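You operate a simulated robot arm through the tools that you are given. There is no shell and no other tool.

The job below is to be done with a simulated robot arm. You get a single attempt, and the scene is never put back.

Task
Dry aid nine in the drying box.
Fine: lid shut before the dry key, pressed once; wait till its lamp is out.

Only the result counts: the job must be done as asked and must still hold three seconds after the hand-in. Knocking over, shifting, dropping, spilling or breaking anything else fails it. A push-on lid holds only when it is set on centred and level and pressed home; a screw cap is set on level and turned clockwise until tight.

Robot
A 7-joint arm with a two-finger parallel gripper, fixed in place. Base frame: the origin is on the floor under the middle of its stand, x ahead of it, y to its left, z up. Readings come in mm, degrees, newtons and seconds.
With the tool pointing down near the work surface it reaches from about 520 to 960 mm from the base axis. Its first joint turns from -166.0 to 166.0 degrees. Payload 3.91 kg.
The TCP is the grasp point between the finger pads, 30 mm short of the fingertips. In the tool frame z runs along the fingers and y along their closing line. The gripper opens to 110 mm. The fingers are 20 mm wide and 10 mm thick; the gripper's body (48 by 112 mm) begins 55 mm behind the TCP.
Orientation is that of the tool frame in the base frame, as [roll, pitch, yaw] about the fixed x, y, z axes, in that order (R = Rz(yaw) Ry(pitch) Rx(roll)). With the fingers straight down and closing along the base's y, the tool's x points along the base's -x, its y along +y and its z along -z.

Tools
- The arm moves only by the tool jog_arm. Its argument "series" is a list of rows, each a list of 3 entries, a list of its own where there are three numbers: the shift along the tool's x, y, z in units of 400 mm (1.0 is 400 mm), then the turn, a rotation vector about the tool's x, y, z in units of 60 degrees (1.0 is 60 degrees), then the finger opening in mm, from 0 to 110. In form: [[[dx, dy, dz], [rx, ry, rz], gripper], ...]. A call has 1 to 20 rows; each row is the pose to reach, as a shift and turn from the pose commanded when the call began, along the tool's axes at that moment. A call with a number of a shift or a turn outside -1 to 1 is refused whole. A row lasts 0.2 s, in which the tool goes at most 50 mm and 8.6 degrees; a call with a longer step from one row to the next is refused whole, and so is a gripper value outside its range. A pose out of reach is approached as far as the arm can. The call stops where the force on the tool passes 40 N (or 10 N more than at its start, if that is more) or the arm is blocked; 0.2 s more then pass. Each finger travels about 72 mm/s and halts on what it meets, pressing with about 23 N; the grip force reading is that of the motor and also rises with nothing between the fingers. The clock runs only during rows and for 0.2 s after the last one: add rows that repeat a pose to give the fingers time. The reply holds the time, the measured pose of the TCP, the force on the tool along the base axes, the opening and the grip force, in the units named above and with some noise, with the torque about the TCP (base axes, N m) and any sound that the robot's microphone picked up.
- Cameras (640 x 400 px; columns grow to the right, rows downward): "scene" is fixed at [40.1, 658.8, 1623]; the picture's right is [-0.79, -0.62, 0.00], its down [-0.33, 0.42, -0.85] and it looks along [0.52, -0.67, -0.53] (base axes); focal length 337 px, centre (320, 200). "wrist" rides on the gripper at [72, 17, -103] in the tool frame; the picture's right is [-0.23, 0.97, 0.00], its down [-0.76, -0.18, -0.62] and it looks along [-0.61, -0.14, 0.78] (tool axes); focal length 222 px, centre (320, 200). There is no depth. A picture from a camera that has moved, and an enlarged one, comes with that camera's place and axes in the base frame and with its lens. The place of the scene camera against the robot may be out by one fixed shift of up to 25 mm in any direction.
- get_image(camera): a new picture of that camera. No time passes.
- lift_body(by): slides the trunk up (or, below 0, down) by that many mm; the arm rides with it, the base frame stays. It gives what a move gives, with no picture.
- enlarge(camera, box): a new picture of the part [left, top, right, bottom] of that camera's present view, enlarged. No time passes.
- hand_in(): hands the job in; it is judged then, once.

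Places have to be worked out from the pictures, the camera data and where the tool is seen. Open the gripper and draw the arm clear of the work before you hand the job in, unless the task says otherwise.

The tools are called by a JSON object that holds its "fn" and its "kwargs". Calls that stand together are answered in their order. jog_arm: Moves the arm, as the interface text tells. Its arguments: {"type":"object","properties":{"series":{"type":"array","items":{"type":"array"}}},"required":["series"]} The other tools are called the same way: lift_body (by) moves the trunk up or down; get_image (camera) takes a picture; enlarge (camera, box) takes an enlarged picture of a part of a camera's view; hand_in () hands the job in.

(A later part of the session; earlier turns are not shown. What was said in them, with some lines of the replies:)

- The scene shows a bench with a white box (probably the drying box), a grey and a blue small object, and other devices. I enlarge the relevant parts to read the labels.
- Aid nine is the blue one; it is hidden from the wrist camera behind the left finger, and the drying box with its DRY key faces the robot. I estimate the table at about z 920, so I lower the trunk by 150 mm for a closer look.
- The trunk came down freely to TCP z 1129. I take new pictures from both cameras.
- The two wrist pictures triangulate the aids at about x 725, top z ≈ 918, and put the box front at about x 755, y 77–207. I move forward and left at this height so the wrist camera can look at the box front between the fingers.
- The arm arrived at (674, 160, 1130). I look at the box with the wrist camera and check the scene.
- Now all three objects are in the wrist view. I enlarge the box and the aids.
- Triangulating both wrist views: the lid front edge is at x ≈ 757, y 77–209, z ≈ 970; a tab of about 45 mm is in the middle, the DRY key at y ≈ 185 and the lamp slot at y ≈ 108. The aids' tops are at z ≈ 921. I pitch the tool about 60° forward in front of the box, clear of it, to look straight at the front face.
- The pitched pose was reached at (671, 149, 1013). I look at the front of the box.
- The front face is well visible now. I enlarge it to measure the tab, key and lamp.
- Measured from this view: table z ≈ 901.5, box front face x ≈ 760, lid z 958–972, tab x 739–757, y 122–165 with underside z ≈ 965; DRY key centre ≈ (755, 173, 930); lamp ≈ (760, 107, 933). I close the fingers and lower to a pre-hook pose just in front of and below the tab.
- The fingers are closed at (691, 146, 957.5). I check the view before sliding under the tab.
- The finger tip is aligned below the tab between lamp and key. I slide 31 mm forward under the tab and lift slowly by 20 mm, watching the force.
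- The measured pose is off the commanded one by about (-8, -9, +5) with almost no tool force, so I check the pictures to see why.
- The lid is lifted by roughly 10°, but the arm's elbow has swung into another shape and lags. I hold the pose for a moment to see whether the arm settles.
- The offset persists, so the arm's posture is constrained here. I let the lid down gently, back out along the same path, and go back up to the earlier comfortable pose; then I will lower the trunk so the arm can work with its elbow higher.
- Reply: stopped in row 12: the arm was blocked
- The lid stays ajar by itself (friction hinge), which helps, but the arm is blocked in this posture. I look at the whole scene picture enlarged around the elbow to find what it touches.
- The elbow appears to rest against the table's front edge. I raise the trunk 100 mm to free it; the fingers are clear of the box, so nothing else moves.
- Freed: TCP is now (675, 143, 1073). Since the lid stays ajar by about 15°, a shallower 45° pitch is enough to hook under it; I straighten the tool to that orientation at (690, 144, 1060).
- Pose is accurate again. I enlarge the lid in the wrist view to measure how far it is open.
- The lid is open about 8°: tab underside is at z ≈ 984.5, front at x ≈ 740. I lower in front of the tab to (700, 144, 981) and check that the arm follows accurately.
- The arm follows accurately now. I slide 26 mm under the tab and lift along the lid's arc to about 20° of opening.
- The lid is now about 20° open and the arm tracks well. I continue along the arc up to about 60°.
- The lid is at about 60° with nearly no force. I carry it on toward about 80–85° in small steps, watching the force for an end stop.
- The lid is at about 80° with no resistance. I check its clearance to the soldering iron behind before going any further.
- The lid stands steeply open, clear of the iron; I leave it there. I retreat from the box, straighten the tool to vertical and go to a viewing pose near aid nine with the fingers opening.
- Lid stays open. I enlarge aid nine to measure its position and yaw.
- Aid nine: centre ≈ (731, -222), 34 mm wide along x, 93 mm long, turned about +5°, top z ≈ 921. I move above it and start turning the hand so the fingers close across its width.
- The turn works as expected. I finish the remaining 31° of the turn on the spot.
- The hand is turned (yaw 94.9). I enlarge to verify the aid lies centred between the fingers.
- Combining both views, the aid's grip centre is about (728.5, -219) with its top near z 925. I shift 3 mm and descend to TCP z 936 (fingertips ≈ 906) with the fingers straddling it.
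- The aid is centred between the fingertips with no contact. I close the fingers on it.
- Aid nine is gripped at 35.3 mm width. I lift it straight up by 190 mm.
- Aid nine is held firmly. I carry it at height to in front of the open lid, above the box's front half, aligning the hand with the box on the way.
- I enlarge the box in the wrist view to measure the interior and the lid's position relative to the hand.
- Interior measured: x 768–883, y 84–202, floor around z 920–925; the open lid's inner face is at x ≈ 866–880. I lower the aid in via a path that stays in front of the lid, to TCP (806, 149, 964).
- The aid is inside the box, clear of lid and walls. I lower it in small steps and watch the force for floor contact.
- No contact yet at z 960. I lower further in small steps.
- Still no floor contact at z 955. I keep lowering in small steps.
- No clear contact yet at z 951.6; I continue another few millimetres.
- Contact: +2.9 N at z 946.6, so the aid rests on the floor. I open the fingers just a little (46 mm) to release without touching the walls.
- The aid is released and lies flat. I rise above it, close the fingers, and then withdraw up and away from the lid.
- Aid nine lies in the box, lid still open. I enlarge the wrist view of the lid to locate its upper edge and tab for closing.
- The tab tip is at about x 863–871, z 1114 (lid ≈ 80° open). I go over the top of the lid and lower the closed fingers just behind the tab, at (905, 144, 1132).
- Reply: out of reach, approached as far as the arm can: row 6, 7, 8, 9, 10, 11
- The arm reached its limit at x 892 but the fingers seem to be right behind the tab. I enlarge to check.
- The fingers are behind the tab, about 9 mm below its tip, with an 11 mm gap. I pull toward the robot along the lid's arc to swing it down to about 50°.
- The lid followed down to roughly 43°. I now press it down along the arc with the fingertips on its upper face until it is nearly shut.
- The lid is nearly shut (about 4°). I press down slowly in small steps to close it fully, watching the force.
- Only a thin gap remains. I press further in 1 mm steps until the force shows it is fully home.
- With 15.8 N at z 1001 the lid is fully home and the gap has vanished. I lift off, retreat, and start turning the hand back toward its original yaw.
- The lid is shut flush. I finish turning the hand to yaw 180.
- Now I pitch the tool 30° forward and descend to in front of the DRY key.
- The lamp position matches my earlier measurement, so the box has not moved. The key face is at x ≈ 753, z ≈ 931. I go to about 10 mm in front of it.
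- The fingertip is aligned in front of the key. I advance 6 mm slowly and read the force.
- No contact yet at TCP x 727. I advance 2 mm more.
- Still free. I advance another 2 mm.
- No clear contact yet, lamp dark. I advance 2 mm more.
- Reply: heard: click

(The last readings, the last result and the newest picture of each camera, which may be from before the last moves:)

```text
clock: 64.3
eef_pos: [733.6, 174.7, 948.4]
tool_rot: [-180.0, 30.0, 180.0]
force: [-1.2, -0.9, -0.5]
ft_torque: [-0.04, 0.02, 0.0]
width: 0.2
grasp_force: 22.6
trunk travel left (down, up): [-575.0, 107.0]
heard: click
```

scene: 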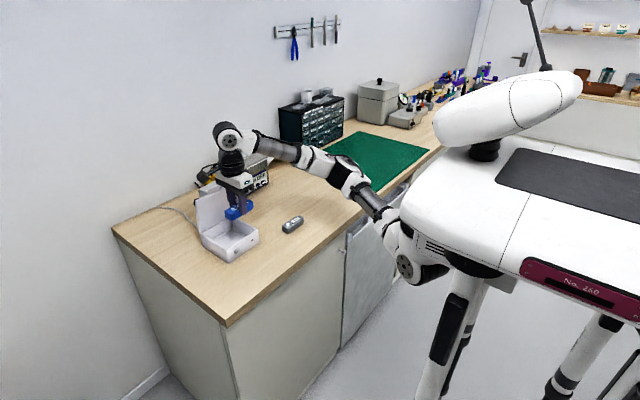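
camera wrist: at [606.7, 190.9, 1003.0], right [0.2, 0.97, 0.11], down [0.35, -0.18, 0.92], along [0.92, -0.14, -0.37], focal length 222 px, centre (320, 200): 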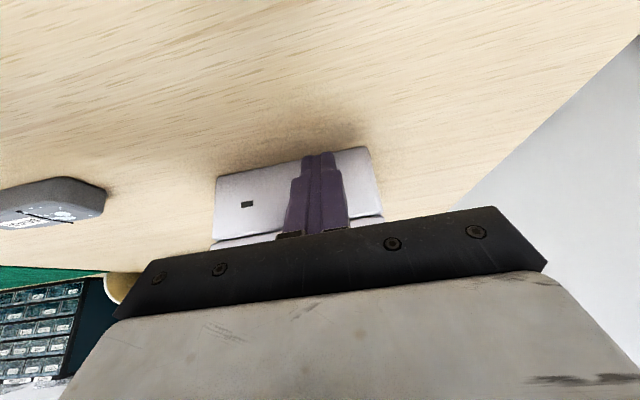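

A click was heard, so the key has been pressed. I retract straight back at once and check the lamp.

{"fn": "jog_arm", "kwargs": {"series": [[[0.022, 0, -0.0125], [0, 0, 0], 0], [[0.0433, 0, -0.025], [0, 0, 0], 0], [[0.0866, 0, -0.05], [0, 0, 0], 0], [[0.0866, 0, -0.05], [0, 0, 0], 0]]}}

{"fn": "enlarge", "kwargs": {"camera": "wrist", "box": [200, 110, 400, 250]}}

{"fn": "enlarge", "kwargs": {"camera": "scene", "box": [190, 200, 290, 275]}}

```text
clock: 65.3
eef_pos: [692.8, 175.1, 948.6]
tool_rot: [-179.9, 30.0, 179.9]
force: [-0.3, -0.1, -0.2]
ft_torque: [-0.02, 0.02, -0.01]
width: 0.0
grasp_force: 23.4
trunk travel left (down, up): [-575.0, 107.0]
```

```text
2.86 times, centred on (300, 180) of wrist
camera zoom: at [578.8, 191.1, 1003.4], right [0.2, 0.97, 0.11], down [0.35, -0.18, 0.92], along [0.92, -0.14, -0.37], focal length 635 px, centre (377, 257)
```

zoom: 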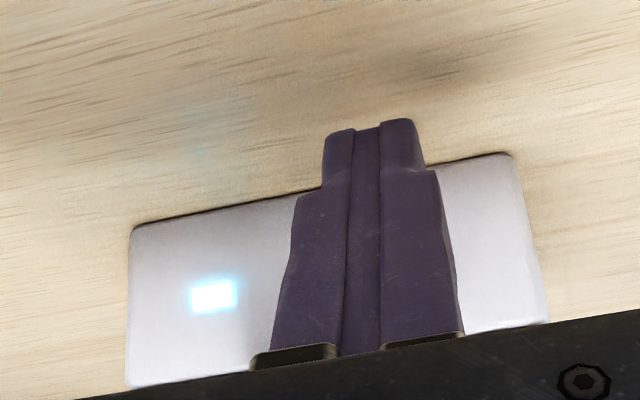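

```text
5.33 times, centred on (240, 238) of scene
camera zoom: at [40.1, 658.8, 1623.0], right [-0.79, -0.62, 0.0], down [-0.33, 0.42, -0.85], along [0.52, -0.67, -0.53], focal length 1797 px, centre (747, 0)
```

zoom: 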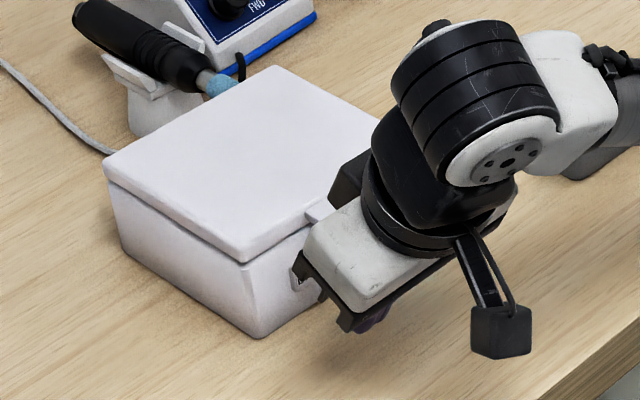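

The lamp is lit: drying has started. I withdraw the arm up and back, straighten it and open the gripper, keeping the lamp in view of the cameras.

{"fn": "jog_arm", "kwargs": {"series": [[[-0.005, -0.005, -0.06], [0, 0.05, 0], 0], [[-0.025, -0.015, -0.12], [0, 0.15, 0], 20], [[-0.05, -0.025, -0.18], [0, 0.25, 0], 40], [[-0.075, -0.035, -0.24], [0, 0.35, 0], 60], [[-0.1, -0.045, -0.3], [0, 0.45, 0], 80], [[-0.1225, -0.05, -0.3625], [0, 0.5, 0], 80], [[-0.1225, -0.05, -0.3625], [0, 0.5, 0], 80]]}}

{"fn": "get_image", "kwargs": {"camera": "scene"}}

{"fn": "enlarge", "kwargs": {"camera": "scene", "box": [190, 200, 290, 275]}}

{"fn": "get_image", "kwargs": {"camera": "wrist"}}

```text
clock: 66.9
eef_pos: [662.5, 154.7, 1098.2]
tool_rot: [179.9, -0.1, 179.9]
force: [0.0, 0.3, -0.3]
ft_torque: [0.04, 0.01, 0.0]
width: 79.9
grasp_force: 0.0
trunk travel left (down, up): [-575.0, 107.0]
```

```text
taken
```

scene: 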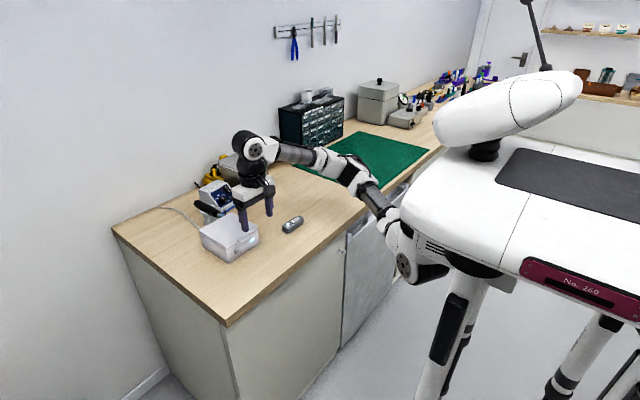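

```text
5.33 times, centred on (240, 238) of scene
camera zoom: at [40.1, 658.8, 1623.0], right [-0.79, -0.62, 0.0], down [-0.33, 0.42, -0.85], along [0.52, -0.67, -0.53], focal length 1797 px, centre (747, 0)
```

zoom: 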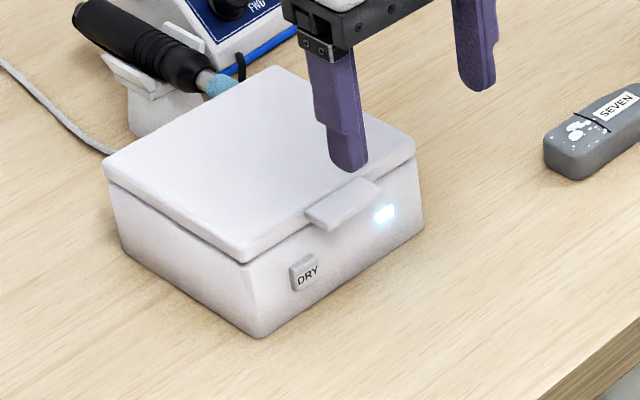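

```text
taken
camera wrist: at [590.2, 170.7, 1203.4], right [0.23, 0.97, 0.0], down [0.76, -0.18, 0.62], along [0.61, -0.14, -0.78], focal length 222 px, centre (320, 200)
```

wrist: 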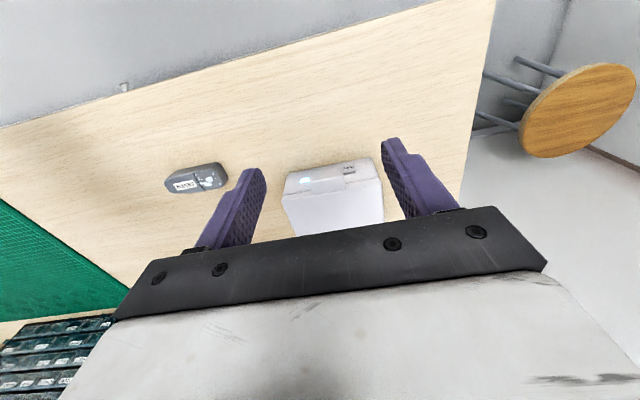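

The lamp glows and the lid is shut. I draw the arm further back and wait, checking the lamp.

{"fn": "jog_arm", "kwargs": {"series": [[[0.05, -0.025, -0.06], [0, 0, 0], 80], [[0.1, -0.05, -0.12], [0, 0, 0], 80], [[0.15, -0.075, -0.19], [0, 0, 0], 80], [[0.2, -0.1, -0.25], [0, 0, 0], 80], [[0.2, -0.1, -0.25], [0, 0, 0], 80], [[0.2, -0.1, -0.25], [0, 0, 0], 80], [[0.2, -0.1, -0.25], [0, 0, 0], 80], [[0.2, -0.1, -0.25], [0, 0, 0], 80], [[0.2, -0.1, -0.25], [0, 0, 0], 80], [[0.2, -0.1, -0.25], [0, 0, 0], 80], [[0.2, -0.1, -0.25], [0, 0, 0], 80], [[0.2, -0.1, -0.25], [0, 0, 0], 80], [[0.2, -0.1, -0.25], [0, 0, 0], 80], [[0.2, -0.1, -0.25], [0, 0, 0], 80], [[0.2, -0.1, -0.25], [0, 0, 0], 80], [[0.2, -0.1, -0.25], [0, 0, 0], 80], [[0.2, -0.1, -0.25], [0, 0, 0], 80], [[0.2, -0.1, -0.25], [0, 0, 0], 80], [[0.2, -0.1, -0.25], [0, 0, 0], 80], [[0.2, -0.1, -0.25], [0, 0, 0], 80]]}}

{"fn": "enlarge", "kwargs": {"camera": "scene", "box": [190, 200, 290, 275]}}

```text
clock: 71.1
eef_pos: [583.2, 115.1, 1199.2]
tool_rot: [180.0, 0.0, 179.9]
force: [0.4, 0.2, 0.2]
ft_torque: [-0.01, 0.04, -0.01]
width: 80.0
grasp_force: 0.1
trunk travel left (down, up): [-575.0, 107.0]
```

```text
5.33 times, centred on (240, 238) of scene
camera zoom: at [40.1, 658.8, 1623.0], right [-0.79, -0.62, 0.0], down [-0.33, 0.42, -0.85], along [0.52, -0.67, -0.53], focal length 1797 px, centre (747, 0)
```

zoom: 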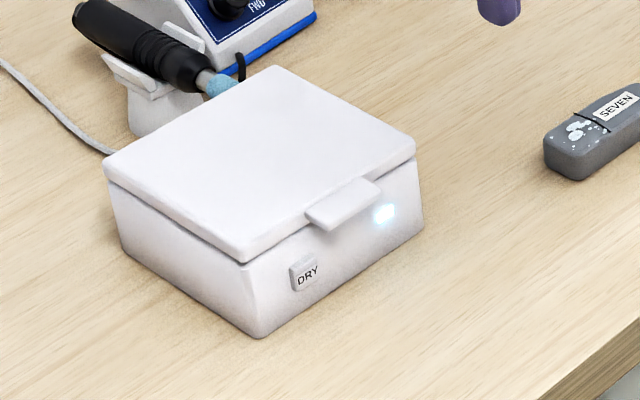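

The lamp is still on and the arm is clear. I keep waiting without moving.

{"fn": "jog_arm", "kwargs": {"series": [[[0, 0, 0], [0, 0, 0], 80], [[0, 0, 0], [0, 0, 0], 80], [[0, 0, 0], [0, 0, 0], 80], [[0, 0, 0], [0, 0, 0], 80], [[0, 0, 0], [0, 0, 0], 80], [[0, 0, 0], [0, 0, 0], 80], [[0, 0, 0], [0, 0, 0], 80], [[0, 0, 0], [0, 0, 0], 80], [[0, 0, 0], [0, 0, 0], 80], [[0, 0, 0], [0, 0, 0], 80], [[0, 0, 0], [0, 0, 0], 80], [[0, 0, 0], [0, 0, 0], 80], [[0, 0, 0], [0, 0, 0], 80], [[0, 0, 0], [0, 0, 0], 80], [[0, 0, 0], [0, 0, 0], 80], [[0, 0, 0], [0, 0, 0], 80], [[0, 0, 0], [0, 0, 0], 80], [[0, 0, 0], [0, 0, 0], 80], [[0, 0, 0], [0, 0, 0], 80], [[0, 0, 0], [0, 0, 0], 80]]}}

{"fn": "enlarge", "kwargs": {"camera": "scene", "box": [190, 200, 290, 275]}}

```text
clock: 75.3
eef_pos: [583.5, 114.6, 1199.5]
tool_rot: [-180.0, 0.1, 179.9]
force: [0.1, -0.8, -0.1]
ft_torque: [0.0, -0.03, 0.04]
width: 80.1
grasp_force: 0.1
trunk travel left (down, up): [-575.0, 107.0]
```

```text
5.33 times, centred on (240, 238) of scene
camera zoom: at [40.1, 658.8, 1623.0], right [-0.79, -0.62, 0.0], down [-0.33, 0.42, -0.85], along [0.52, -0.67, -0.53], focal length 1797 px, centre (747, 0)
```

zoom: 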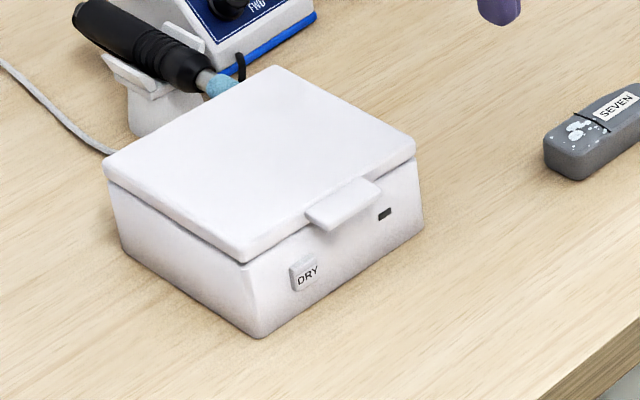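

The lamp is now out. I wait a little more and look again to be sure it is really off and not blinking.

{"fn": "jog_arm", "kwargs": {"series": [[[0, 0, 0], [0, 0, 0], 80], [[0, 0, 0], [0, 0, 0], 80]]}}

{"fn": "enlarge", "kwargs": {"camera": "scene", "box": [190, 200, 290, 275]}}

{"fn": "get_image", "kwargs": {"camera": "scene"}}

```text
clock: 75.9
eef_pos: [582.4, 113.7, 1199.8]
tool_rot: [180.0, 0.0, 179.9]
force: [-0.2, 0.5, 0.2]
ft_torque: [0.02, 0.04, 0.0]
width: 79.9
grasp_force: 0.1
trunk travel left (down, up): [-575.0, 107.0]
```

```text
5.33 times, centred on (240, 238) of scene
camera zoom: at [40.1, 658.8, 1623.0], right [-0.79, -0.62, 0.0], down [-0.33, 0.42, -0.85], along [0.52, -0.67, -0.53], focal length 1797 px, centre (747, 0)
```

zoom: 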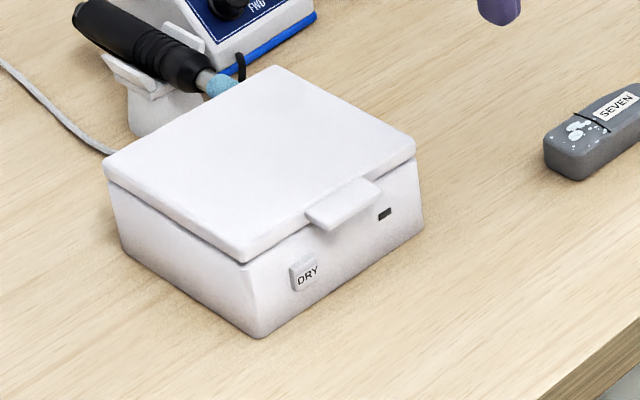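

```text
taken
```

scene: 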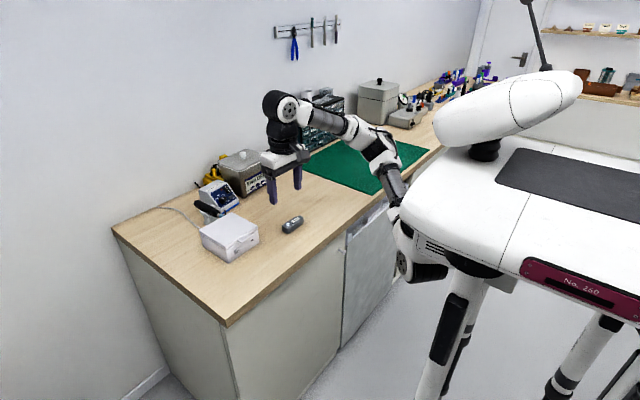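

The lamp stays dark. I do one last short wait and check before handing in.

{"fn": "jog_arm", "kwargs": {"series": [[[0, 0, 0], [0, 0, 0], 80], [[0, 0, 0], [0, 0, 0], 80], [[0, 0, 0], [0, 0, 0], 80], [[0, 0, 0], [0, 0, 0], 80], [[0, 0, 0], [0, 0, 0], 80], [[0, 0, 0], [0, 0, 0], 80]]}}

{"fn": "enlarge", "kwargs": {"camera": "scene", "box": [190, 200, 290, 275]}}

```text
clock: 77.3
eef_pos: [584.2, 113.5, 1199.6]
tool_rot: [-179.9, 0.0, 179.8]
force: [0.3, 0.2, -0.2]
ft_torque: [0.03, -0.01, -0.01]
width: 80.3
grasp_force: 0.0
trunk travel left (down, up): [-575.0, 107.0]
```

```text
5.33 times, centred on (240, 238) of scene
camera zoom: at [40.1, 658.8, 1623.0], right [-0.79, -0.62, 0.0], down [-0.33, 0.42, -0.85], along [0.52, -0.67, -0.53], focal length 1797 px, centre (747, 0)
```

zoom: 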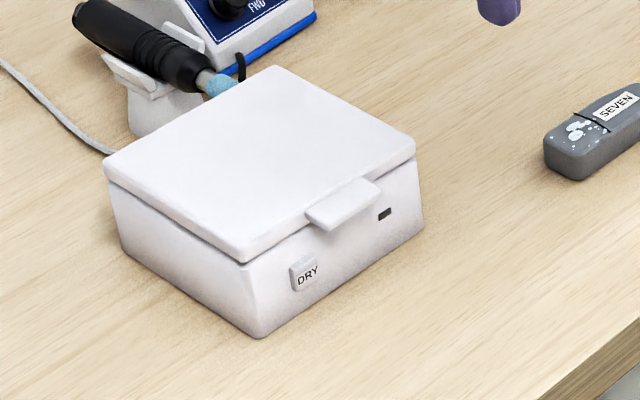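

The lamp stays out, the lid is shut with aid nine inside, aid seven is untouched, and the gripper is open and clear of the work. I hand the job in.

{"fn": "hand_in", "kwargs": {}}

```text
The job is handed in.
```

Aid nine went through the drying cycle in the box, and I handed the job in once the lamp had gone out and stayed out. No verdict on the hand-in has come back.

- **Placing:** I opened the lid and set aid nine flat on the floor of the box. I then pressed the lid fully home; no gap was left to see.
- **Drying:** With the lid shut, I pressed the dry key once and heard one click. The lamp came on straight away, was still lit about six seconds later, and was out at the next check about four seconds after that. It was still dark at two more checks over the next two seconds.
- **Surroundings:** The box and aid seven look to be where they started. While I was opening the lid, the arm was blocked, apparently with its elbow against the table's front edge. I backed it off by raising the trunk, and nothing else moved in the pictures.

Aid nine is still in the closed box. The gripper is open and the arm is clear of the work.
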